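You operate a simulated robot arm through the tools that you are given. There is no shell and no other tool.

You are at the controls of a simulated two-armed robot. One attempt, no reset.

TASK
Wipe the smudge off the black display with the green block, then put it in the PASS tray.
Fine: wet the block's felt in the blue dish first; put the block back. What is to be rubbed or washed off counts as gone when no trace of it is left.

It is judged by the outcome, as a careful person would: the job done as asked, and still so three seconds after it is handed in. It fails if anything else is knocked over, pushed out of place, dropped, spilled or broken.

THE ROBOT
Two 7-joint arms with fingered hands on one trunk that stands fixed in place. Base frame: the origin is at the foot of the trunk, x ahead of it, y to its left, z up. Units: m, degrees, N and s.
The left shoulder is at [0.068, 0.174, 1.015], the right one opposite. With the tool pointing down near the work surface each hand reaches from about 0.34 to 0.76 m from the base axis, measured 20 degrees to its own side. Payload 3.8 kg a hand.
Tool frame (each hand has its own): the origin (TCP) lies between the finger pads and is the grasp point; the fingertips stand 0.026 m ahead of it; z points along the fingers, y is the line along which they close. The gripper opens to 0.132 m; its body begins 0.073 m behind the TCP. The gripper is a hand of 3 fingers: y runs from the thumb to the fingers, the wrist lies at [0, 0, -0.224] in the tool frame, and closing takes about 1.5 s.
Orientation is that of the tool frame in the base frame, as a unit quaternion [x, y, z, w]. With the fingers straight down and closing along the base's y, the tool's x points along the base's -x, its y along +y and its z along -z.

THE INTERFACE
- The arms move only by the tool jog_arm. It takes "left_rows", "right_rows" or both (then of equal length, played together; a hand with none holds still); each is one flat list of numbers, 7 for each row, row after row: the turn, a rotation vector about the tool's x, y, z in units of 60 degrees (1.0 is 60 degrees), then the shift along the tool's x, y, z in units of 500 mm (1.0 is 500 mm), then the opening, from 0 (shut) to 1 (fully open). In form: [ax, ay, az, x, y, z, claw, ax, ay, az, x, y, z, claw, ...]. A call has 1 to 20 rows; each row is the pose to reach, as a shift and turn from the pose commanded when the call began, along the tool's axes at that moment. A call with a number of a shift or a turn outside -1 to 1 is refused whole. Each row takes 0.2 s and may step no farther than 0.05 m and 8.6 degrees from the row before; otherwise, or with a gripper value out of range, the whole call is refused. Where a pose cannot be reached the arm comes as near as it can. A force on the tool above 40 N (or 10 N above the force at the start of the call, whichever is more), or a blocked arm, ends the call early, and 0.2 s more pass. The fingers move at their own pace (about 0.108 m/s each) and stop on an object; they squeeze with about 29 N. The grip force told is the motor's: it shows also when the fingers shut on nothing. Time passes only in rows, and 0.2 s behind the last, so rows that repeat a pose let the fingers close. It gives the time, the measured TCP pose, the force on the tool (base axes), the opening and the grip force at its end, in the units of the frame above (readings bear some noise), with the torque about the TCP (base axes, N m) and any sound that the robot's microphone picked up.
- Cameras (640 x 400 px; columns grow to the right, rows downward): "scene" is now at [0.1574, 0.0468, 0.9379]; the picture's right is [0.55, -0.83, 0.00], its down [0.14, 0.09, -0.99] and it looks along [0.82, 0.55, 0.16] (base axes); focal length 238 px, centre (320, 200). "left" rides on the left gripper at [-0.062, 0.003, -0.092] in its tool frame; the picture's right is [-0.05, -1.00, 0.00], its down [0.83, -0.04, -0.56] and it looks along [0.55, -0.03, 0.83] (tool axes); focal length 230 px, centre (320, 200). "right" rides on the right gripper at [0.062, 0.003, -0.092] in its tool frame; the picture's right is [-0.05, 1.00, 0.00], its down [-0.83, -0.04, -0.56] and it looks along [-0.55, -0.03, 0.83] (tool axes); focal length 230 px, centre (320, 200). There is no depth. A picture from a camera that has moved, and an enlarged one, comes with that camera's place and axes in the base frame and with its lens.
- snapshot(camera): a new picture of that camera. No time passes.
- lift_body(by): moves the trunk up (or, below 0, down) by that many m; the arms and the scene camera ride with it, the base frame stays. It gives what a move gives, with no picture.
- set_grasp(shape, hand): the hand has 3 fingers and takes this shape, open, in about a second: jaw (thumb against the fingers, like two jaws); tri (thumb and two fingers); tip (a fingertip pinch); poke (one finger out to press); point (the index stretched); flat (the hand flat); cup (the hand cupped); fist (a fist). The gripper value then closes the fingers along that shape, each until it touches; the sizes above hold for jaw. It gives what a move gives, with no picture.
- aim_head(pan, tilt): turns the head with the scene camera to pan (to the left, within 60 degrees either way) and tilt (down, from -29 to 69), counted from straight ahead of the robot (the tilt from the chest, where the trunk bows). It gives what a move gives.
- inspect(camera, box): a new picture of the part [left, top, right, bottom] of that camera's present view, enlarged. No time passes.
- hand_in(): hands the job in; it is judged then, once.

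Nothing tells you positions but the pictures and the camera data. Unless the task says otherwise, let go and move clear before handing in.

The tools are called after "Emit:" as a command line: name --argument value ..., lists and objects as JSON in quotes. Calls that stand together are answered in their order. jog_arm: Moves the arms, as the interface text tells. Its arguments: {"type":"object","properties":{"left_rows":{"type":"array","items":{"type":"number"}},"right_rows":{"type":"array","items":{"type":"number"}}},"required":[]} The other tools are called the same way: lift_body (by) moves the trunk up or down; set_grasp (shape, hand) gives the hand a shape; aim_head (pan, tilt) turns the head that bears the scene camera; snapshot (camera) takes a picture; inspect (camera, box) takes an enlarged picture of a part of a camera's view; hand_in () hands the job in.

At the start:

```text
time_s: 0.0
left_eef_pos: [0.3178, 0.3438, 1.0292]
left_tool_rot: [0.001, 1.0, 0.0, 0.0]
left_contact_force: [-0.1, 0.4, 0.9]
left_wrist_torque: [0.02, 0.04, 0.02]
left_finger_gap: 0.1317
left_finger_force: 0.1
left_shape: jaw
right_eef_pos: [0.4373, 0.0392, 1.0454]
right_tool_rot: [0.001, 1.0, 0.0, 0.001]
right_contact_force: [0.3, 0.5, 0.0]
right_wrist_torque: [-0.02, 0.0, 0.0]
right_finger_gap: 0.132
right_finger_force: 0.1
right_shape: jaw
trunk travel left (down, up): [-0.325, 0.157]
head pan, tilt (commanded): [33.6, -9.5]
```

scene: 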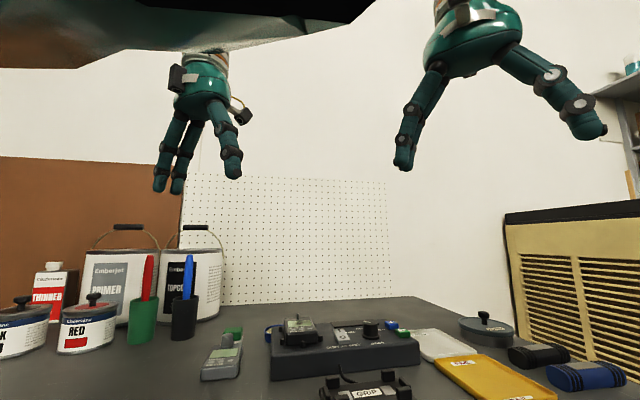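
right: 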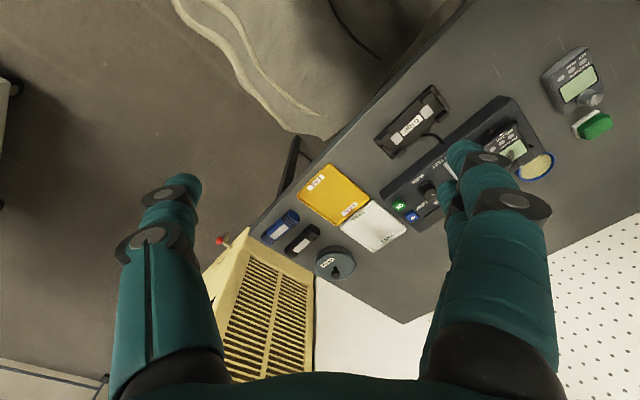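
left: 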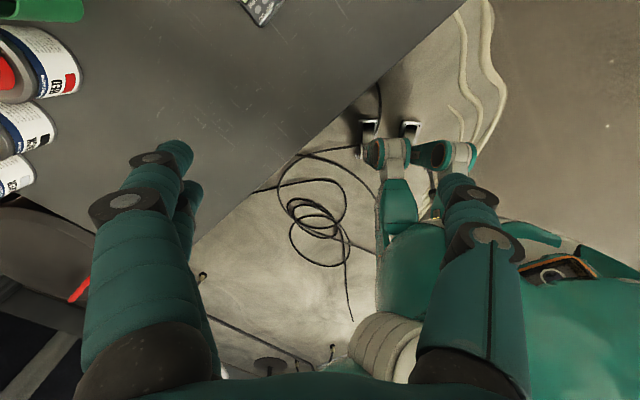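

I see a bench with a console, trays, paint cans, meters and some small blocks, seen at a shallow angle. I'll tilt the head down to see the bench properly before moving.

Emit:
aim_head --pan 33 --tilt 25

Emit:
snapshot --camera "scene"

Emit:
inspect --camera "right" --box '[360, 40, 640, 215]'

Emit:
inspect --camera "right" --box '[240, 130, 460, 290]'

```text
time_s: 1.0
left_eef_pos: [0.3178, 0.3438, 1.0291]
left_tool_rot: [0.0, 1.0, 0.0, 0.0]
left_contact_force: [-0.4, 0.8, 0.4]
left_wrist_torque: [-0.01, -0.01, 0.0]
left_finger_gap: 0.132
left_finger_force: 0.1
left_shape: jaw
right_eef_pos: [0.4375, 0.0386, 1.0452]
right_tool_rot: [0.0, 1.0, 0.0, 0.001]
right_contact_force: [-0.3, 0.8, 0.0]
right_wrist_torque: [-0.04, -0.05, -0.01]
right_finger_gap: 0.132
right_finger_force: 0.0
right_shape: jaw
trunk travel left (down, up): [-0.325, 0.157]
head pan, tilt (commanded): [33.0, 25.0]
```

```text
taken
camera scene: at [0.1642, 0.0502, 0.8831], right [0.54, -0.84, 0.0], down [-0.35, -0.23, -0.91], along [0.76, 0.49, -0.42], focal length 238 px, centre (320, 200)
```

scene: 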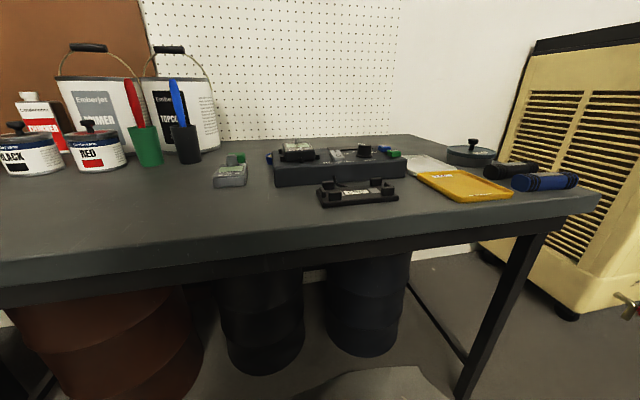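

```text
2.29 times, centred on (500, 128) of right
camera zoom: at [0.3751, 0.0424, 1.1372], right [0.05, 1.0, 0.0], down [0.83, -0.04, 0.56], along [0.56, -0.03, -0.83], focal length 526 px, centre (-91, 366)
```

zoom: 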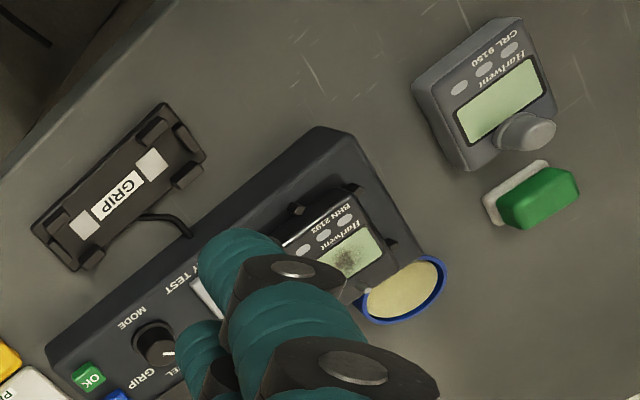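

```text
2.50 times, centred on (350, 210) of right
camera zoom: at [0.3751, 0.0424, 1.1372], right [0.05, 1.0, 0.0], down [0.83, -0.04, 0.56], along [0.56, -0.03, -0.83], focal length 575 px, centre (245, 175)
```

zoom: 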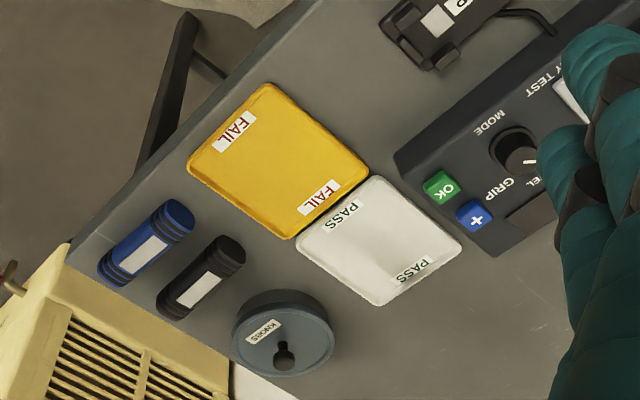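

I've roughly triangulated the green block at about (0.52, 0.51, 0.74) and the smudged black meter at about (0.54, 0.35, 0.78) on the console. The PASS tray is at about (0.74, 0.15, 0.72). Next I'll take enlarged views and turn the right hand so its camera looks at the meters.

Emit:
inspect --camera "scene" --box '[200, 125, 420, 215]'

Emit:
inspect --camera "scene" --box '[370, 130, 600, 220]'

Emit:
jog_arm --right_rows '[0, 0, -0.12, 0, 0, 0, 1, 0, 0, -0.24, 0, 0, 0, 1, 0, 0, -0.36, 0, 0, 0, 1, 0, 0, -0.48, 0, 0, 0, 1, 0, 0, -0.6, 0, 0, 0, 1, 0, 0, -0.72, 0, 0, 0, 1, 0, 0, -0.84, 0, 0, 0, 1, 0, 0, -0.96, 0, 0, 0, 1]'

Emit:
snapshot --camera "right"

```text
2.91 times, centred on (310, 170) of scene
camera zoom: at [0.1642, 0.0502, 0.8831], right [0.54, -0.84, 0.0], down [-0.35, -0.23, -0.91], along [0.76, 0.49, -0.42], focal length 694 px, centre (349, 287)
```

zoom: 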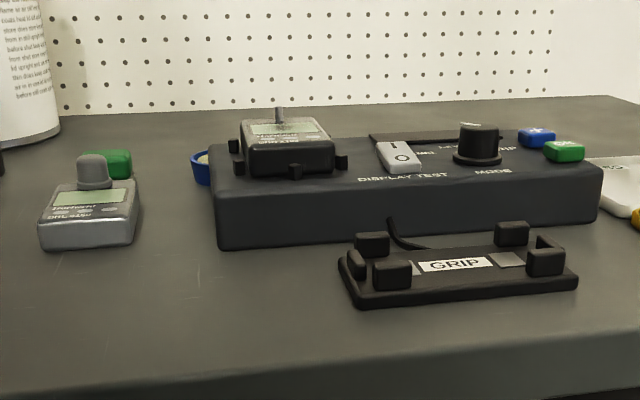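

```text
2.78 times, centred on (485, 175) of scene
camera zoom: at [0.1642, 0.0502, 0.8831], right [0.54, -0.84, 0.0], down [-0.35, -0.23, -0.91], along [0.76, 0.49, -0.42], focal length 664 px, centre (-139, 270)
```

zoom: 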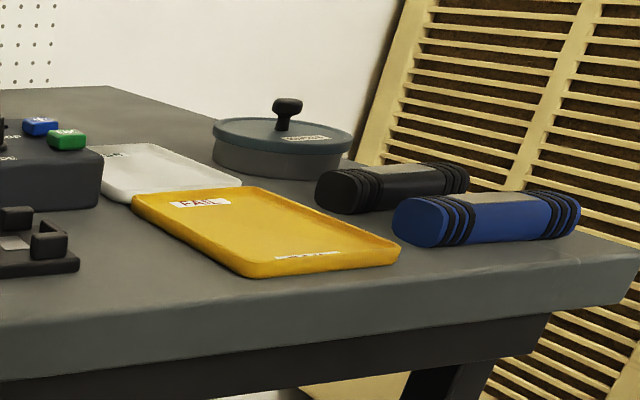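

```text
time_s: 2.8
left_eef_pos: [0.3192, 0.3435, 1.0294]
left_tool_rot: [0.0, 1.0, 0.0, 0.0]
left_contact_force: [-0.5, -0.2, -0.2]
left_wrist_torque: [-0.02, 0.08, 0.0]
left_finger_gap: 0.1317
left_finger_force: 0.1
left_shape: jaw
right_eef_pos: [0.4372, 0.0393, 1.0438]
right_tool_rot: [-0.482, 0.876, 0.0, 0.001]
right_contact_force: [0.1, -0.2, 0.2]
right_wrist_torque: [0.0, 0.0, 0.0]
right_finger_gap: 0.1316
right_finger_force: 0.2
right_shape: jaw
trunk travel left (down, up): [-0.325, 0.157]
head pan, tilt (commanded): [33.0, 25.0]
```

```text
taken
camera right: at [0.401, -0.0113, 1.1374], right [-0.82, 0.58, 0.0], down [0.48, 0.68, 0.56], along [0.32, 0.45, -0.83], focal length 230 px, centre (320, 200)
```

right: 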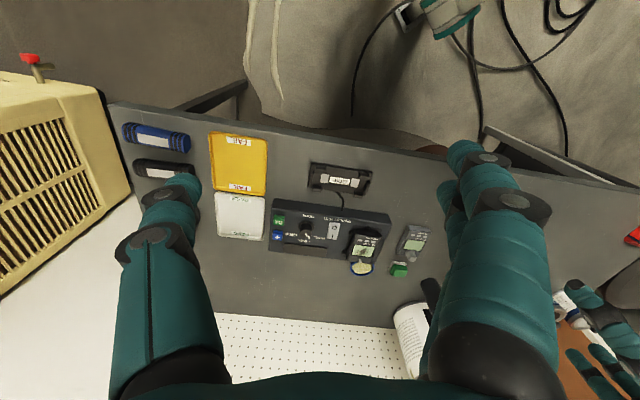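

The right camera now looks straight across the bench from above, showing the console, trays, gray meter and green block. I'll zoom in on each.

Emit:
inspect --camera "right" --box '[330, 200, 450, 290]'

Emit:
inspect --camera "right" --box '[200, 130, 400, 270]'

```text
4.44 times, centred on (390, 245) of right
camera zoom: at [0.401, -0.0113, 1.1374], right [-0.82, 0.58, 0.0], down [0.48, 0.68, 0.56], along [0.32, 0.45, -0.83], focal length 1022 px, centre (9, 0)
```

zoom: 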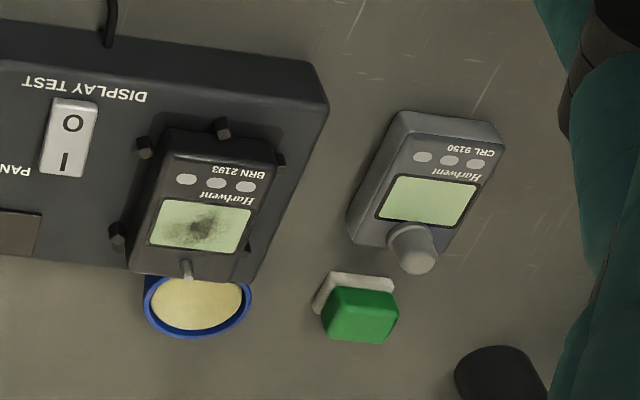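

```text
2.86 times, centred on (300, 200) of right
camera zoom: at [0.401, -0.0113, 1.1374], right [-0.82, 0.58, 0.0], down [0.48, 0.68, 0.56], along [0.32, 0.45, -0.83], focal length 657 px, centre (377, 200)
```

zoom: 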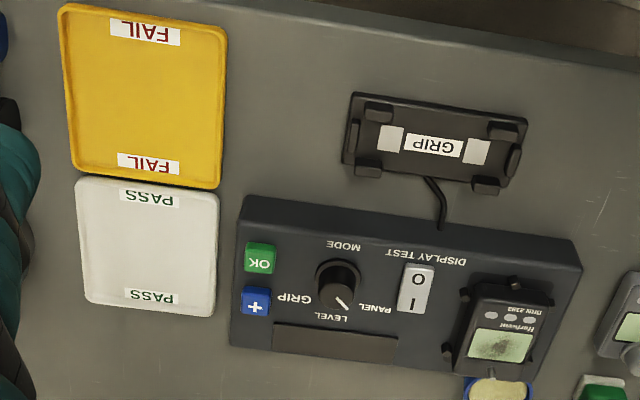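

I can see the layout: the black meter sits in a tabbed cradle on the console with the smudge on its screen. The blue dish is behind the console's left end, and the green block stands felt-down behind the gray meter. I'll shift the left hand aside and bring the right camera closer for precise positions.

Emit:
jog_arm --left_rows '[0, 0, 0, 0, 0.06, 0, 1, 0, 0, 0, 0, 0.12, 0, 1, 0, 0, 0, 0, 0.18, 0, 1, 0, 0, 0, 0, 0.24, 0, 1, 0, 0, 0, 0, 0.24, 0, 1]' --right_rows '[0, 0, 0, -0.057, 0.03, 0.03, 1, 0, 0, 0, -0.114, 0.06, 0.06, 1, 0, 0, 0, -0.171, 0.09, 0.09, 1, 0, 0, 0, -0.228, 0.12, 0.12, 1, 0, 0, 0, -0.286, 0.15, 0.148, 1]'

Emit:
snapshot --camera "right"

Emit:
inspect --camera "right" --box '[280, 150, 440, 260]'

```text
time_s: 4.0
left_eef_pos: [0.3183, 0.4648, 1.0284]
left_tool_rot: [0.0, 1.0, 0.001, 0.0]
left_contact_force: [0.4, 0.5, -0.6]
left_wrist_torque: [0.0, -0.01, 0.04]
left_finger_gap: 0.1317
left_finger_force: 0.0
left_shape: jaw
right_eef_pos: [0.4499, 0.2007, 0.9713]
right_tool_rot: [-0.481, 0.877, 0.0, 0.001]
right_contact_force: [0.4, -0.7, 0.7]
right_wrist_torque: [-0.02, 0.01, 0.06]
right_finger_gap: 0.1319
right_finger_force: 0.2
right_shape: jaw
trunk travel left (down, up): [-0.325, 0.157]
head pan, tilt (commanded): [33.0, 25.0]
```

```text
taken
camera right: at [0.4133, 0.1501, 1.0631], right [-0.81, 0.58, 0.0], down [0.48, 0.68, 0.56], along [0.32, 0.45, -0.83], focal length 230 px, centre (320, 200)
```

right: 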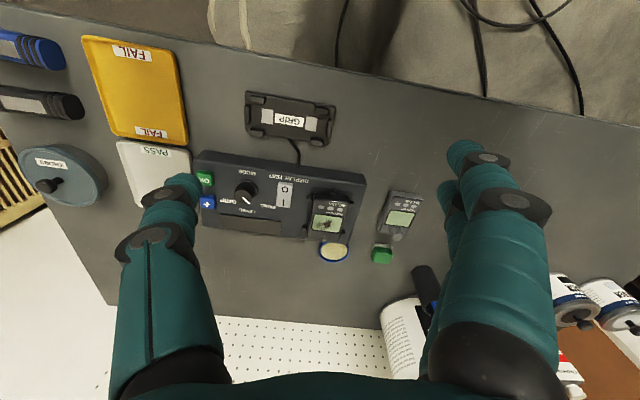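

```text
3.64 times, centred on (360, 205) of right
camera zoom: at [0.4133, 0.1501, 1.0631], right [-0.81, 0.58, 0.0], down [0.48, 0.68, 0.56], along [0.32, 0.45, -0.83], focal length 837 px, centre (174, 182)
```

zoom: 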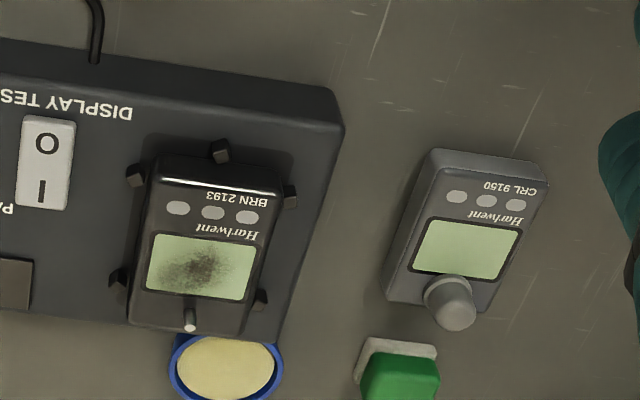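

The display centre triangulates to about (0.537, 0.342, 0.785). Next I need the dish, the block and the PASS tray in detail from this same viewpoint.

Emit:
inspect --camera "right" --box '[310, 215, 420, 285]'

Emit:
inspect --camera "right" --box '[80, 110, 240, 220]'

Emit:
snapshot --camera "left"

Emit:
snapshot --camera "scene"

```text
5.71 times, centred on (365, 250) of right
camera zoom: at [0.4133, 0.1501, 1.0631], right [-0.81, 0.58, 0.0], down [0.48, 0.68, 0.56], along [0.32, 0.45, -0.83], focal length 1315 px, centre (63, -86)
```

zoom: 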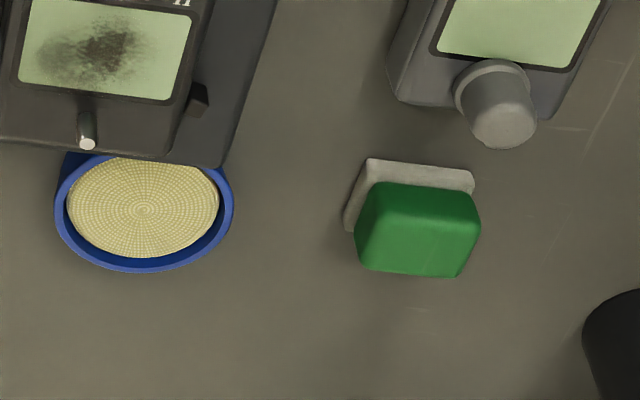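

```text
3.64 times, centred on (160, 165) of right
camera zoom: at [0.4133, 0.1501, 1.0631], right [-0.81, 0.58, 0.0], down [0.48, 0.68, 0.56], along [0.32, 0.45, -0.83], focal length 837 px, centre (902, 327)
```

zoom: 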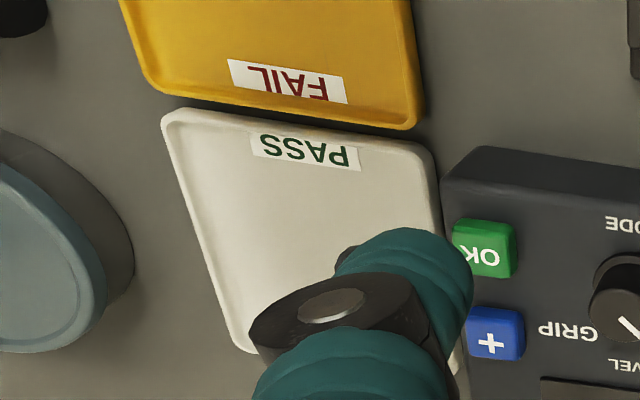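

```text
taken
camera left: at [0.3806, 0.4691, 1.1203], right [0.05, -1.0, 0.0], down [-0.83, -0.04, 0.55], along [-0.55, -0.03, -0.83], focal length 230 px, centre (320, 200)
```

left: 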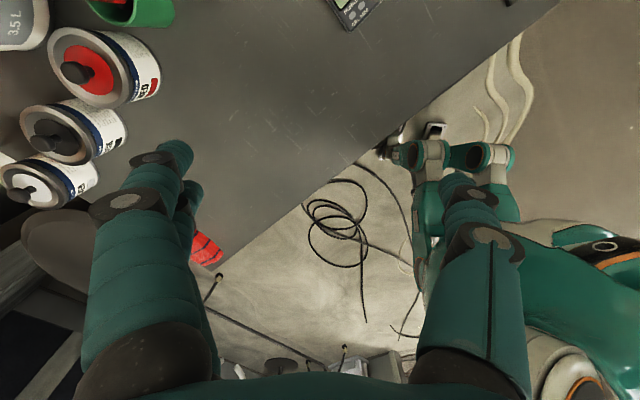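

```text
taken
camera scene: at [0.1641, 0.0506, 0.883], right [0.54, -0.84, 0.0], down [-0.35, -0.23, -0.91], along [0.76, 0.49, -0.42], focal length 238 px, centre (320, 200)
```

scene: 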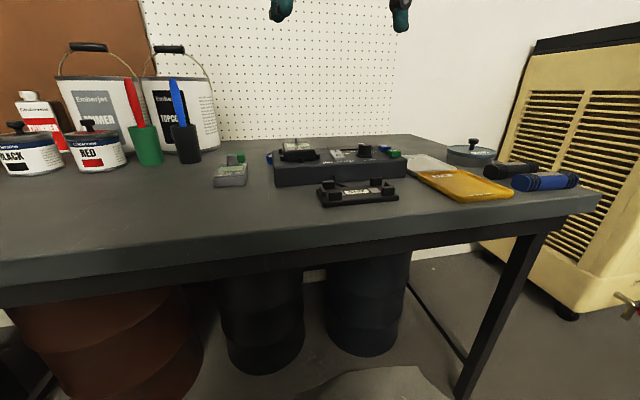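

The dish pad sits right behind the console, with its rim at about (0.579, 0.428, 0.757). The block is about 4 cm square at (0.512, 0.495). Before choosing grips I want close zooms from the low scene camera to judge heights and whether the meter face is tilted.

Emit:
inspect --camera "scene" --box '[262, 132, 342, 182]'

Emit:
inspect --camera "scene" --box '[200, 142, 280, 192]'

```text
8.00 times, centred on (302, 157) of scene
camera zoom: at [0.1641, 0.0506, 0.883], right [0.54, -0.84, 0.0], down [-0.35, -0.23, -0.91], along [0.76, 0.49, -0.42], focal length 1908 px, centre (464, 544)
```

zoom: 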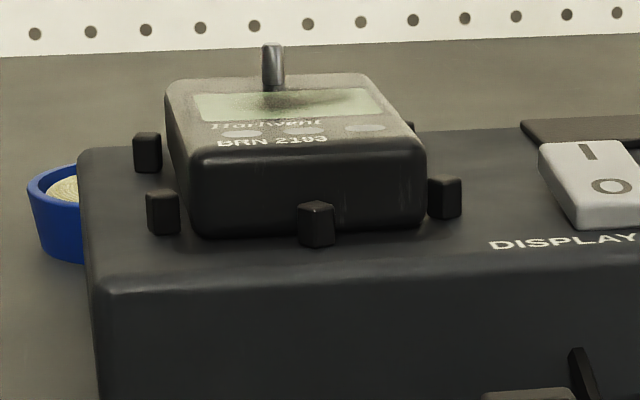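

```text
8.00 times, centred on (240, 167) of scene
camera zoom: at [0.1641, 0.0506, 0.883], right [0.54, -0.84, 0.0], down [-0.35, -0.23, -0.91], along [0.76, 0.49, -0.42], focal length 1908 px, centre (960, 464)
```

zoom: 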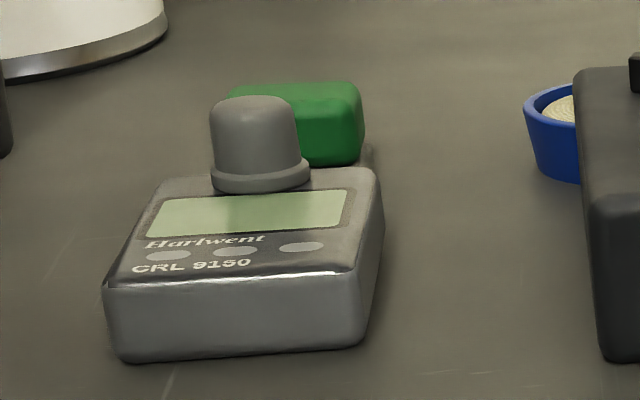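

The block is about 3.8 cm square and 2.8 cm tall at (0.516, 0.512), with its felt on the bench at z ≈ 0.72. The meter face is flat at z ≈ 0.783, and its cradle tabs come only about halfway up its sides. I'll take the left hand above the block, turned about 45° so the fingers close along the bench and half open to stay clear of the brush cups.

Emit:
jog_arm --left_rows '[0, 0, -0.1086, -0.056, 0.013, 0.02, 0.6, 0, 0, -0.2171, -0.113, 0.027, 0.045, 0.6, 0, 0, -0.3257, -0.17, 0.04, 0.067, 0.6, 0, 0, -0.4343, -0.226, 0.054, 0.09, 0.6, 0, 0, -0.5429, -0.283, 0.067, 0.11, 0.6, 0, 0, -0.6514, -0.34, 0.08, 0.135, 0.6, 0, 0, -0.76, -0.396, 0.094, 0.156, 0.6]'

Emit:
snapshot --camera "left"

Emit:
snapshot --camera "right"

Emit:
snapshot --camera "scene"

```text
time_s: 5.6
left_eef_pos: [0.5175, 0.511, 0.9501]
left_tool_rot: [-0.39, 0.921, 0.0, 0.0]
left_contact_force: [0.5, 0.0, -0.7]
left_wrist_torque: [0.02, 0.02, 0.0]
left_finger_gap: 0.0798
left_finger_force: 0.0
left_shape: jaw
right_eef_pos: [0.4501, 0.1991, 0.9705]
right_tool_rot: [-0.482, 0.876, -0.001, 0.0]
right_contact_force: [0.1, 0.5, -0.1]
right_wrist_torque: [0.0, -0.02, -0.01]
right_finger_gap: 0.1319
right_finger_force: 0.0
right_shape: jaw
trunk travel left (down, up): [-0.325, 0.157]
head pan, tilt (commanded): [33.0, 25.0]
```

```text
taken
camera left: at [0.5591, 0.5579, 1.0421], right [0.75, -0.66, 0.0], down [-0.55, -0.63, 0.56], along [-0.37, -0.42, -0.83], focal length 230 px, centre (320, 200)
```

left: 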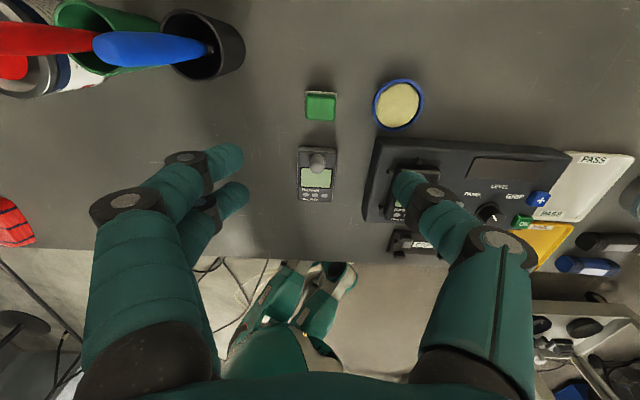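

```text
taken
camera right: at [0.4139, 0.1493, 1.0631], right [-0.82, 0.58, 0.0], down [0.48, 0.68, 0.56], along [0.32, 0.45, -0.83], focal length 230 px, centre (320, 200)
```

right: 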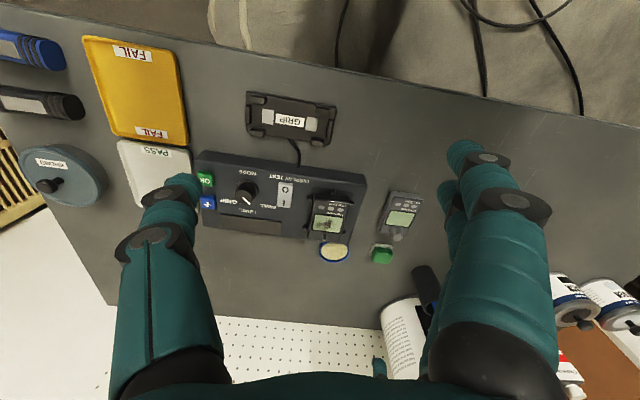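

```text
taken
camera scene: at [0.1646, 0.0502, 0.8829], right [0.54, -0.84, 0.0], down [-0.35, -0.23, -0.91], along [0.76, 0.49, -0.42], focal length 238 px, centre (320, 200)
```

scene: 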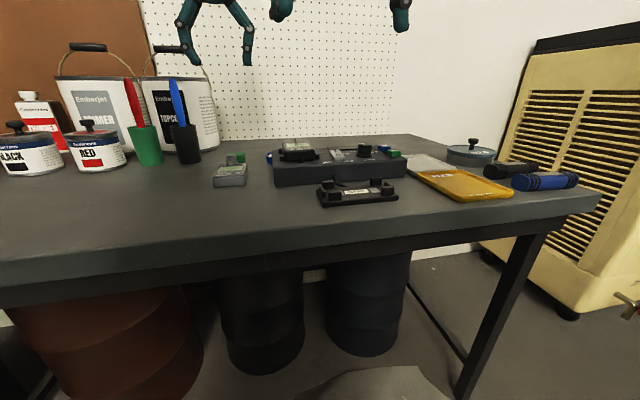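

The left camera gives a clean overhead view with the block, dish, meters and brush cup. I'll zoom in to refine the block and dish positions.

Emit:
inspect --camera "left" --box '[280, 65, 440, 165]'

Emit:
inspect --camera "left" --box '[150, 0, 310, 100]'

```text
4.00 times, centred on (360, 115) of left
camera zoom: at [0.5591, 0.5579, 1.0421], right [0.75, -0.66, 0.0], down [-0.55, -0.63, 0.56], along [-0.37, -0.42, -0.83], focal length 920 px, centre (160, 540)
```

zoom: 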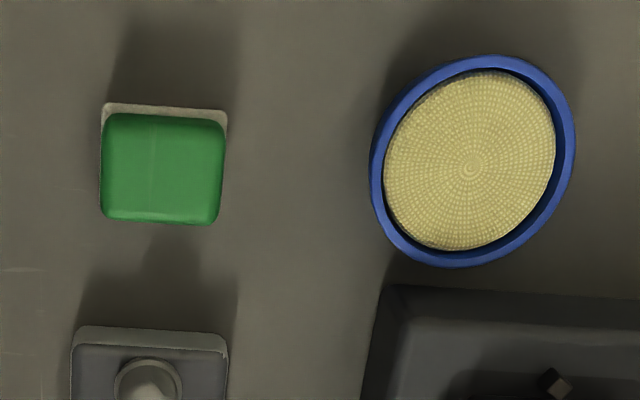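

```text
4.00 times, centred on (230, 50) of left
camera zoom: at [0.5591, 0.5579, 1.0421], right [0.75, -0.66, 0.0], down [-0.55, -0.63, 0.56], along [-0.37, -0.42, -0.83], focal length 920 px, centre (680, 800)
```

zoom: 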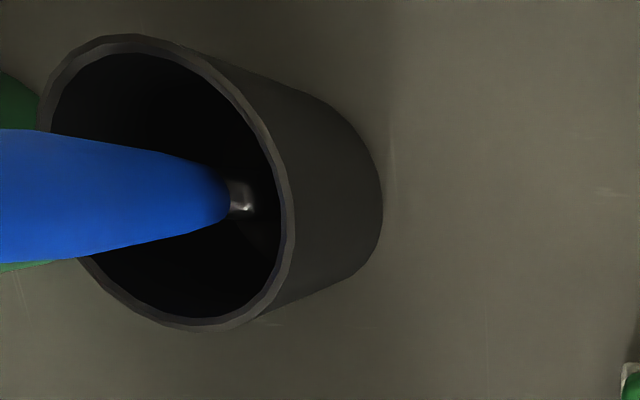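

The block's sides line up with the hand's yaw of 135.9°, and its centre is within 2 mm of being under the TCP. I'll lower to just above the block with the fingers partly open and check again.

Emit:
jog_arm --left_rows '[0, 0, 0, 0, -0.002, 0.07, 0.5, 0, 0, 0, 0, -0.004, 0.14, 0.5, 0, 0, 0, 0, -0.004, 0.21, 0.5, 0, 0, 0, 0, -0.004, 0.28, 0.5, 0, 0, 0, 0, -0.004, 0.32, 0.5]'

Emit:
snapshot --camera "left"

Emit:
inspect --camera "scene" --box '[180, 90, 300, 190]'

Emit:
inspect --camera "right" --box '[310, 200, 430, 290]'

```text
time_s: 6.8
left_eef_pos: [0.519, 0.5105, 0.7904]
left_tool_rot: [-0.388, 0.922, 0.001, -0.001]
left_contact_force: [0.4, 0.1, -0.2]
left_wrist_torque: [0.0, -0.05, 0.03]
left_finger_gap: 0.067
left_finger_force: 0.1
left_shape: jaw
right_eef_pos: [0.4499, 0.2008, 0.971]
right_tool_rot: [-0.482, 0.876, -0.001, 0.0]
right_contact_force: [0.3, 0.1, 0.3]
right_wrist_torque: [0.0, -0.02, -0.01]
right_finger_gap: 0.1319
right_finger_force: 0.1
right_shape: jaw
trunk travel left (down, up): [-0.325, 0.157]
head pan, tilt (commanded): [33.0, 25.0]
```

```text
taken
camera left: at [0.5609, 0.5572, 0.8824], right [0.75, -0.66, 0.0], down [-0.55, -0.62, 0.56], along [-0.37, -0.42, -0.83], focal length 230 px, centre (320, 200)
```

left: 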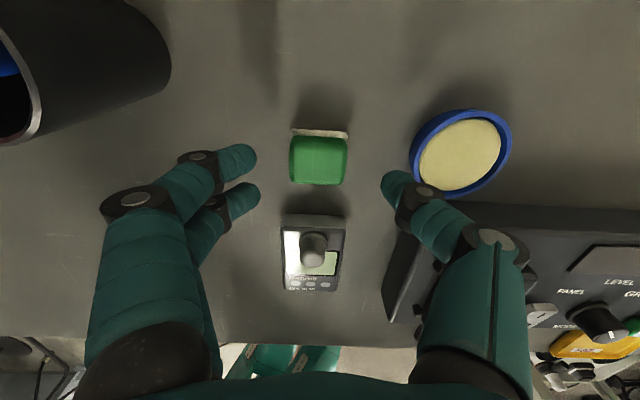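

```text
4.00 times, centred on (240, 140) of scene
camera zoom: at [0.1642, 0.0502, 0.883], right [0.54, -0.84, 0.0], down [-0.35, -0.23, -0.91], along [0.76, 0.49, -0.42], focal length 954 px, centre (640, 440)
```

zoom: 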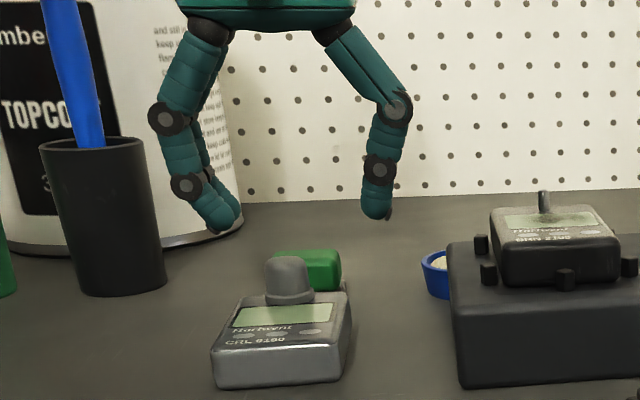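

```text
4.44 times, centred on (370, 245) of right
camera zoom: at [0.4134, 0.1494, 1.0633], right [-0.82, 0.58, 0.0], down [0.48, 0.68, 0.56], along [0.32, 0.45, -0.83], focal length 1022 px, centre (98, 0)
```

zoom: 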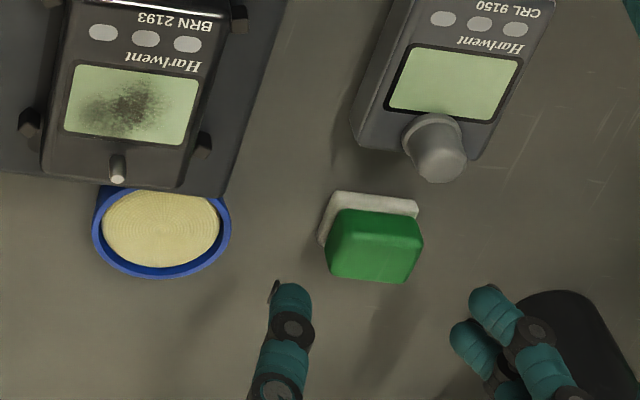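

The fingers straddle the block symmetrically, with tips above its top. I'll lower about 36 mm so the tips flank the green body, then check the force.

Emit:
jog_arm --left_rows '[0, 0, 0, 0, 0, 0.025, 0.5, 0, 0, 0, 0, 0, 0.05, 0.5, 0, 0, 0, 0, 0, 0.0728, 0.5, 0, 0, 0, 0, 0, 0.0728, 0.5]'

Emit:
snapshot --camera "left"

Emit:
inspect --camera "scene" --box '[200, 115, 280, 190]'

Emit:
inspect --camera "right" --box '[340, 210, 430, 280]'

```text
time_s: 7.8
left_eef_pos: [0.5189, 0.5093, 0.7543]
left_tool_rot: [-0.388, 0.922, -0.001, 0.0]
left_contact_force: [-0.1, -0.4, -0.3]
left_wrist_torque: [-0.02, 0.01, 0.02]
left_finger_gap: 0.0667
left_finger_force: 0.1
left_shape: jaw
right_eef_pos: [0.4505, 0.1993, 0.9707]
right_tool_rot: [-0.482, 0.876, 0.0, 0.001]
right_contact_force: [0.6, -0.3, 0.2]
right_wrist_torque: [-0.02, 0.0, 0.02]
right_finger_gap: 0.1318
right_finger_force: 0.1
right_shape: jaw
trunk travel left (down, up): [-0.325, 0.157]
head pan, tilt (commanded): [33.0, 25.0]
```

```text
taken
camera left: at [0.5599, 0.5564, 0.846], right [0.75, -0.66, 0.0], down [-0.55, -0.62, 0.56], along [-0.37, -0.42, -0.83], focal length 230 px, centre (320, 200)
```

left: 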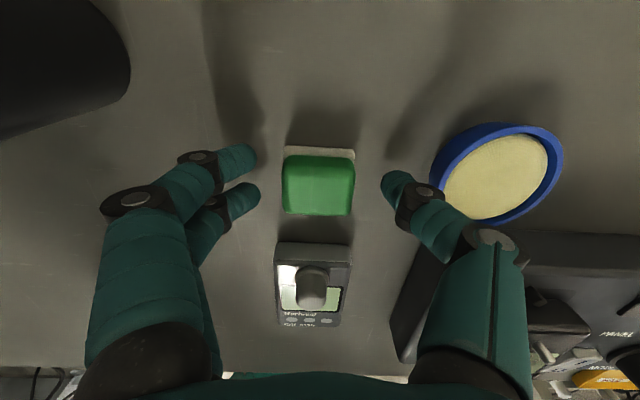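

```text
5.33 times, centred on (240, 152) of scene
camera zoom: at [0.1641, 0.0501, 0.8831], right [0.54, -0.84, 0.0], down [-0.35, -0.23, -0.91], along [0.76, 0.49, -0.42], focal length 1272 px, centre (747, 453)
```

zoom: 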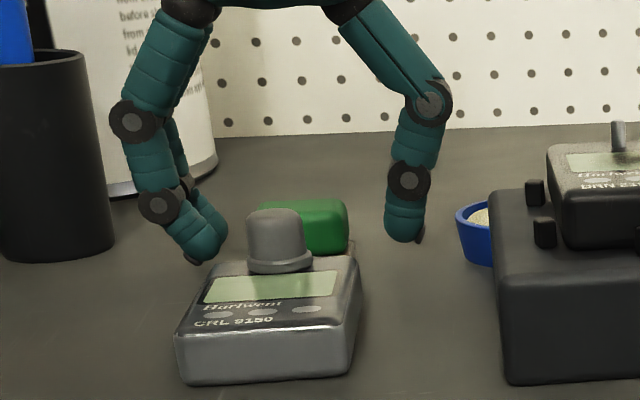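

```text
5.71 times, centred on (385, 245) of right
camera zoom: at [0.4133, 0.1492, 1.0634], right [-0.82, 0.58, 0.0], down [0.48, 0.68, 0.56], along [0.32, 0.45, -0.83], focal length 1315 px, centre (-51, -57)
```

zoom: 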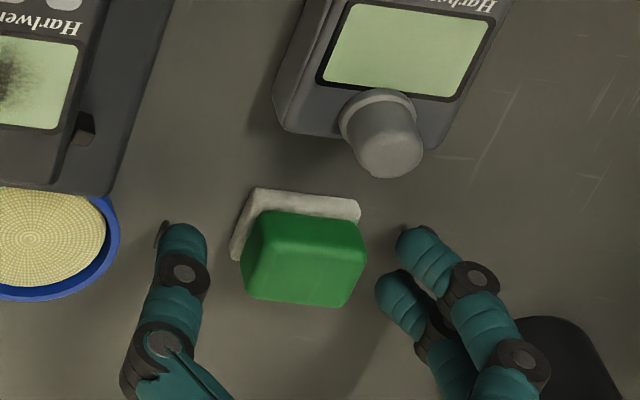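

The tips are level with the green body, about 8 mm above the bench, and centred on the block. I'll close the fingers now.

Emit:
jog_arm --left_rows '[0, 0, 0, 0, 0, 0, 0.4, 0, 0, 0, 0, 0, 0, 0.3, 0, 0, 0, 0, 0, 0, 0.2, 0, 0, 0, 0, 0, 0, 0.1, 0, 0, 0, 0, 0, 0, 0, 0, 0, 0, 0, 0, 0, 0, 0, 0, 0, 0, 0, 0, 0, 0, 0, 0, 0, 0, 0, 0]'

Emit:
snapshot --camera "left"

Emit:
inspect --camera "scene" --box '[200, 115, 280, 190]'

Emit:
inspect --camera "right" --box '[340, 210, 430, 280]'

```text
time_s: 9.6
left_eef_pos: [0.5174, 0.5089, 0.7542]
left_tool_rot: [-0.387, 0.922, 0.0, 0.0]
left_contact_force: [0.3, -0.3, -0.4]
left_wrist_torque: [-0.01, 0.01, 0.03]
left_finger_gap: 0.0318
left_finger_force: 28.6
left_shape: jaw
right_eef_pos: [0.449, 0.1997, 0.9696]
right_tool_rot: [-0.482, 0.876, -0.001, 0.001]
right_contact_force: [0.5, 0.1, 0.8]
right_wrist_torque: [0.0, 0.02, 0.0]
right_finger_gap: 0.1321
right_finger_force: 0.1
right_shape: jaw
trunk travel left (down, up): [-0.325, 0.157]
head pan, tilt (commanded): [33.0, 25.0]
```

```text
taken
camera left: at [0.5601, 0.5563, 0.8462], right [0.75, -0.66, 0.0], down [-0.55, -0.62, 0.56], along [-0.37, -0.42, -0.83], focal length 230 px, centre (320, 200)
```

left: 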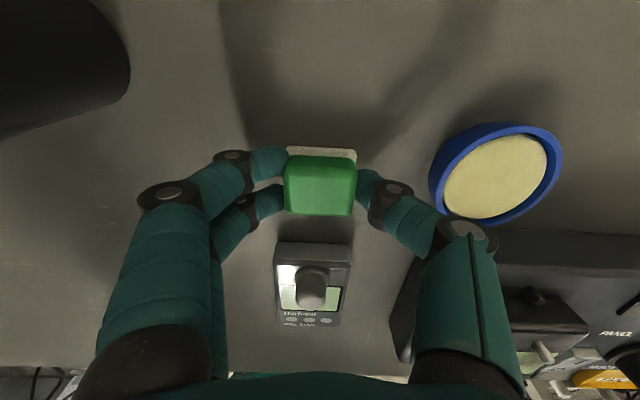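

```text
5.33 times, centred on (240, 152) of scene
camera zoom: at [0.1642, 0.0502, 0.883], right [0.54, -0.84, 0.0], down [-0.35, -0.23, -0.91], along [0.76, 0.49, -0.42], focal length 1272 px, centre (747, 453)
```

zoom: 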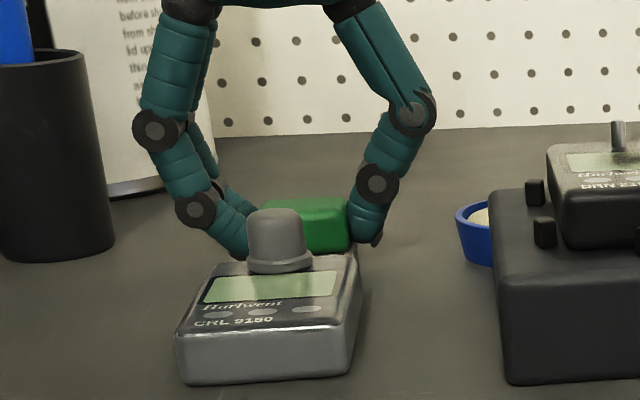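

```text
5.71 times, centred on (385, 245) of right
camera zoom: at [0.4134, 0.1493, 1.0634], right [-0.82, 0.58, 0.0], down [0.48, 0.68, 0.56], along [0.32, 0.45, -0.83], focal length 1315 px, centre (-51, -57)
```

zoom: 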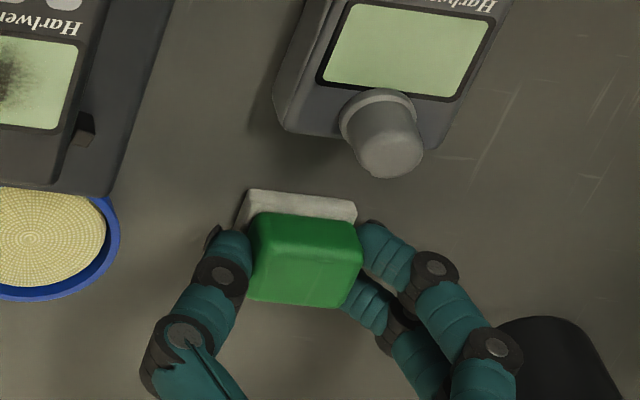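

The block is held firmly, with a 32 mm gap and 28.6 N. All views agree on the dish centre at about (0.591, 0.446) with its rim near z 0.736. I'll lift the block 8 cm and bring it over the dish.

Emit:
jog_arm --left_rows '[0, 0, 0, 0, 0, -0.03, 0, 0, 0, 0, 0, 0, -0.08, 0, 0, 0, 0, 0, 0, -0.13, 0, 0, 0, 0, 0, 0, -0.16, 0, 0, 0, 0, -0.006, -0.06, -0.16, 0, 0, 0, 0, -0.012, -0.13, -0.16, 0, 0, 0, 0, -0.012, -0.19, -0.16, 0, 0, 0, 0, -0.012, -0.192, -0.16, 0]'

Emit:
snapshot --camera "left"

Emit:
inspect --camera "scene" --box '[220, 100, 330, 190]'

Emit:
inspect --camera "right" --box '[300, 190, 420, 280]'

```text
time_s: 11.4
left_eef_pos: [0.5911, 0.4451, 0.8351]
left_tool_rot: [-0.388, 0.922, 0.001, 0.0]
left_contact_force: [-0.1, -0.4, -0.6]
left_wrist_torque: [0.03, -0.01, -0.03]
left_finger_gap: 0.0319
left_finger_force: 28.8
left_shape: jaw
right_eef_pos: [0.4487, 0.1992, 0.9723]
right_tool_rot: [-0.481, 0.877, 0.0, 0.0]
right_contact_force: [0.4, 0.0, -0.7]
right_wrist_torque: [-0.02, 0.01, -0.04]
right_finger_gap: 0.1321
right_finger_force: 0.0
right_shape: jaw
trunk travel left (down, up): [-0.325, 0.157]
head pan, tilt (commanded): [33.0, 25.0]
```

```text
taken
camera left: at [0.6327, 0.4932, 0.9258], right [0.75, -0.66, 0.0], down [-0.55, -0.62, 0.56], along [-0.37, -0.42, -0.83], focal length 230 px, centre (320, 200)
```

left: 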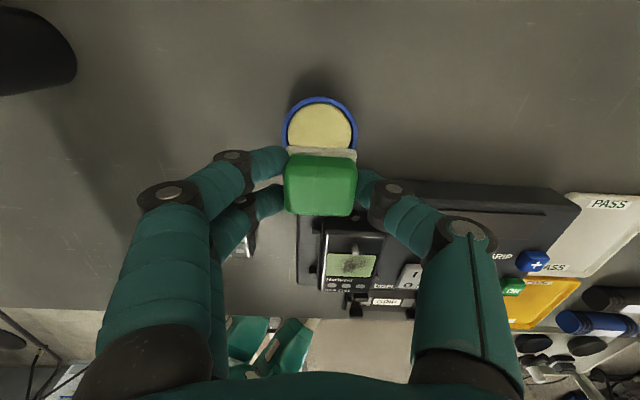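

```text
4.44 times, centred on (275, 145) of scene
camera zoom: at [0.1641, 0.0502, 0.8831], right [0.54, -0.84, 0.0], down [-0.35, -0.23, -0.91], along [0.76, 0.49, -0.42], focal length 1060 px, centre (520, 444)
```

zoom: 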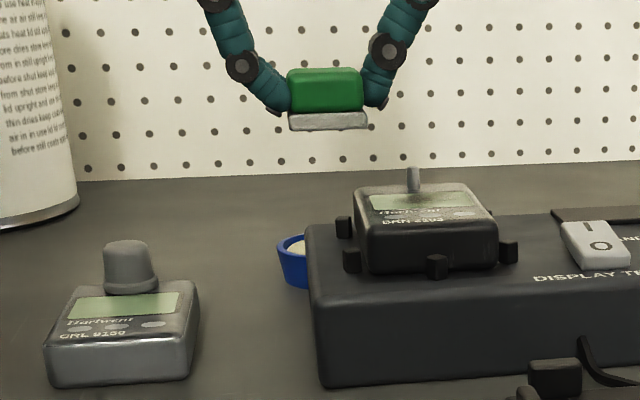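

```text
4.44 times, centred on (360, 235) of right
camera zoom: at [0.4132, 0.1493, 1.0634], right [-0.82, 0.58, 0.0], down [0.48, 0.68, 0.56], along [0.32, 0.45, -0.83], focal length 1022 px, centre (142, 44)
```

zoom: 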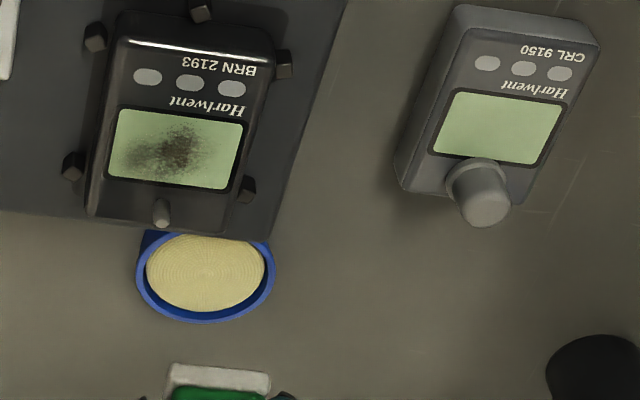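

The block hangs level, with its felt underside about 35 mm below the TCP, and it is centred over the dish within 2 mm. I'll lower it to just above the pad, then creep down watching the force.

Emit:
jog_arm --left_rows '[0, 0, 0, 0, 0, 0.04, 0, 0, 0, 0, 0, 0, 0.08, 0, 0, 0, 0, 0, 0, 0.11, 0, 0, 0, 0, 0, 0, 0.116, 0, 0, 0, 0, 0, 0, 0.12, 0]'

Emit:
inspect --camera "scene" --box '[250, 115, 330, 180]'

Emit:
inspect --camera "right" --box '[300, 200, 400, 275]'

Emit:
snapshot --camera "left"

```text
time_s: 12.6
left_eef_pos: [0.5905, 0.4476, 0.7753]
left_tool_rot: [-0.388, 0.922, 0.0, 0.0]
left_contact_force: [-0.4, -0.8, -1.2]
left_wrist_torque: [0.01, 0.01, -0.02]
left_finger_gap: 0.0317
left_finger_force: 28.6
left_shape: jaw
right_eef_pos: [0.4501, 0.1997, 0.9719]
right_tool_rot: [-0.482, 0.876, 0.0, 0.0]
right_contact_force: [0.3, 0.1, 0.3]
right_wrist_torque: [-0.02, 0.0, -0.02]
right_finger_gap: 0.1319
right_finger_force: 0.0
right_shape: jaw
trunk travel left (down, up): [-0.325, 0.157]
head pan, tilt (commanded): [33.0, 25.0]
```

```text
6.15 times, centred on (290, 148) of scene
camera zoom: at [0.1642, 0.0502, 0.883], right [0.54, -0.84, 0.0], down [-0.35, -0.23, -0.91], along [0.76, 0.49, -0.42], focal length 1467 px, centre (505, 523)
```

zoom: 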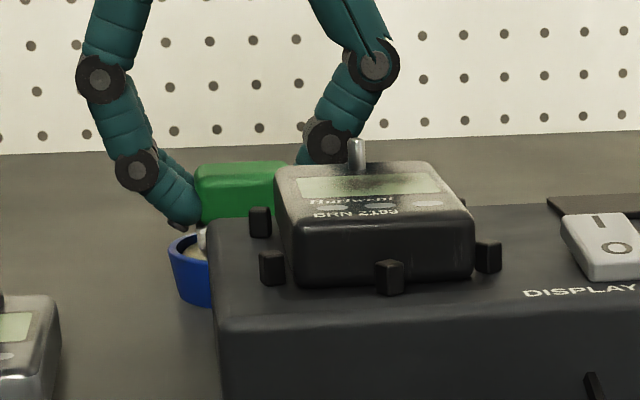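

```text
5.33 times, centred on (350, 238) of right
camera zoom: at [0.4134, 0.1493, 1.0634], right [-0.82, 0.58, 0.0], down [0.48, 0.68, 0.56], along [0.32, 0.45, -0.83], focal length 1227 px, centre (160, 0)
```

zoom: 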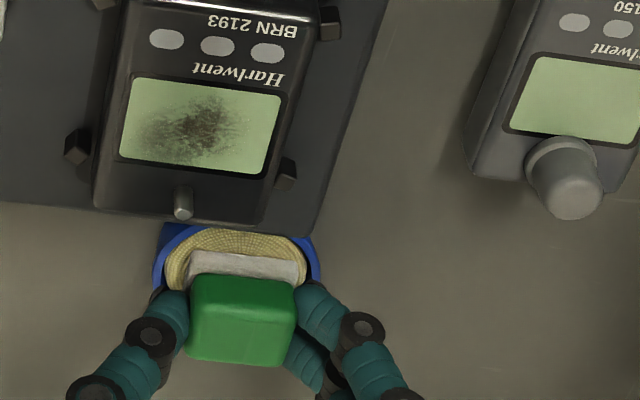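

```text
taken
camera left: at [0.6325, 0.4934, 0.8662], right [0.75, -0.66, 0.0], down [-0.55, -0.62, 0.56], along [-0.37, -0.42, -0.83], focal length 230 px, centre (320, 200)
```

left: 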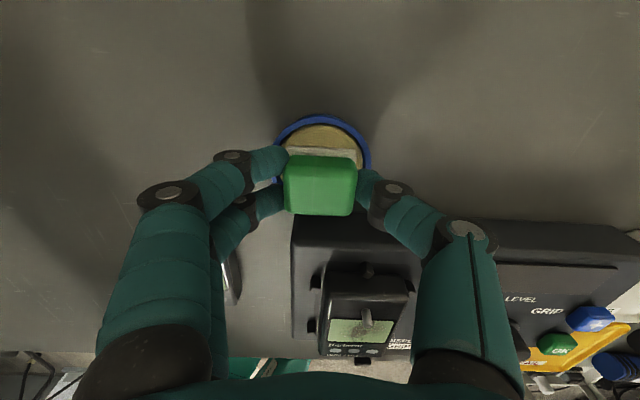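

The block fits inside the dish rim (felt about 40 × 34 mm). I'll creep down onto the pad in small steps.

Emit:
jog_arm --left_rows '[0, 0, 0, 0, -0.002, 0.003, 0, 0, 0, 0, 0, -0.002, 0.006, 0, 0, 0, 0, 0, -0.002, 0.008, 0, 0, 0, 0, 0, -0.002, 0.008, 0]'

```text
time_s: 13.6
left_eef_pos: [0.5929, 0.4455, 0.7712]
left_tool_rot: [-0.387, 0.922, 0.0, 0.001]
left_contact_force: [0.0, 0.4, 3.3]
left_wrist_torque: [0.05, 0.04, -0.02]
left_finger_gap: 0.0318
left_finger_force: 28.8
left_shape: jaw
right_eef_pos: [0.4491, 0.1993, 0.9719]
right_tool_rot: [-0.482, 0.876, 0.0, 0.001]
right_contact_force: [0.3, -0.3, -0.8]
right_wrist_torque: [-0.01, -0.01, -0.01]
right_finger_gap: 0.1319
right_finger_force: 0.1
right_shape: jaw
trunk travel left (down, up): [-0.325, 0.157]
head pan, tilt (commanded): [33.0, 25.0]
```

Contact is starting, with 3.3 N upward at TCP z 0.771. I'll go a little further and look.

Emit:
jog_arm --left_rows '[0, 0, 0, 0, 0, 0.002, 0, 0, 0, 0, 0, 0, 0.004, 0, 0, 0, 0, 0, 0, 0.004, 0]'

Emit:
inspect --camera "right" --box '[310, 220, 390, 275]'

Emit:
inspect --camera "left" --box '[260, 105, 390, 225]'

Emit:
inspect --camera "scene" --box '[255, 125, 315, 175]'

```text
time_s: 14.4
left_eef_pos: [0.5915, 0.4459, 0.7704]
left_tool_rot: [-0.388, 0.922, -0.001, 0.001]
left_contact_force: [0.8, 1.0, 11.9]
left_wrist_torque: [0.05, 0.03, -0.01]
left_finger_gap: 0.0321
left_finger_force: 28.8
left_shape: jaw
right_eef_pos: [0.4498, 0.1989, 0.9711]
right_tool_rot: [-0.483, 0.876, 0.0, 0.001]
right_contact_force: [-0.7, 0.7, 0.7]
right_wrist_torque: [0.02, -0.01, 0.01]
right_finger_gap: 0.1319
right_finger_force: 0.0
right_shape: jaw
trunk travel left (down, up): [-0.325, 0.157]
head pan, tilt (commanded): [33.0, 25.0]
```

```text
7.27 times, centred on (350, 248) of right
camera zoom: at [0.4126, 0.1488, 1.0638], right [-0.82, 0.58, 0.0], down [0.48, 0.68, 0.56], along [0.32, 0.45, -0.83], focal length 1673 px, centre (102, -146)
```

zoom: 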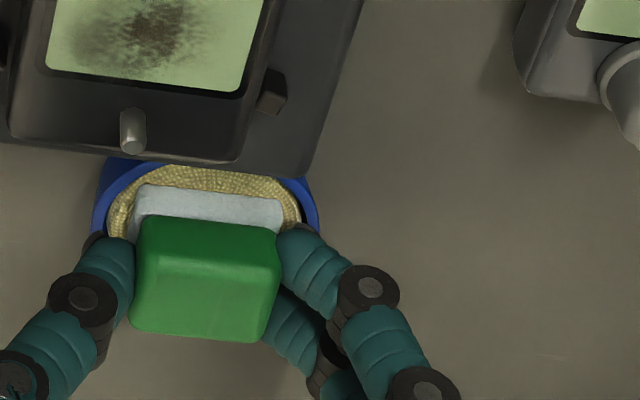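

```text
3.33 times, centred on (325, 165) of left
camera zoom: at [0.6331, 0.4923, 0.8621], right [0.75, -0.66, 0.0], down [-0.55, -0.62, 0.55], along [-0.36, -0.42, -0.83], focal length 767 px, centre (303, 317)
```

zoom: 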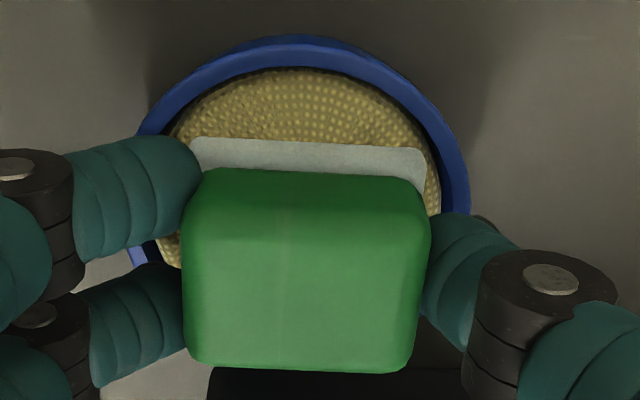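

```text
8.00 times, centred on (285, 150) of scene
camera zoom: at [0.1636, 0.0497, 0.8832], right [0.54, -0.84, 0.0], down [-0.35, -0.23, -0.91], along [0.76, 0.49, -0.42], focal length 1908 px, centre (600, 600)
```

zoom: 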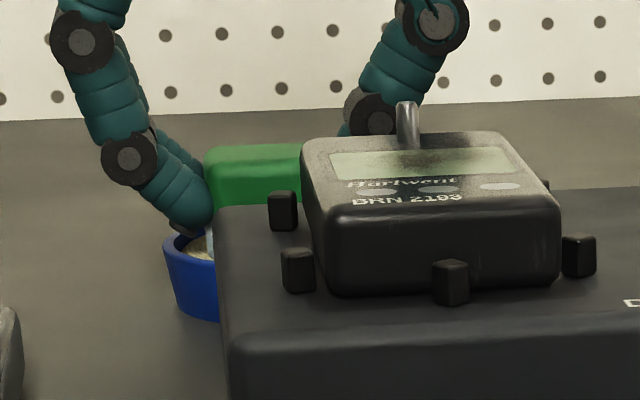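

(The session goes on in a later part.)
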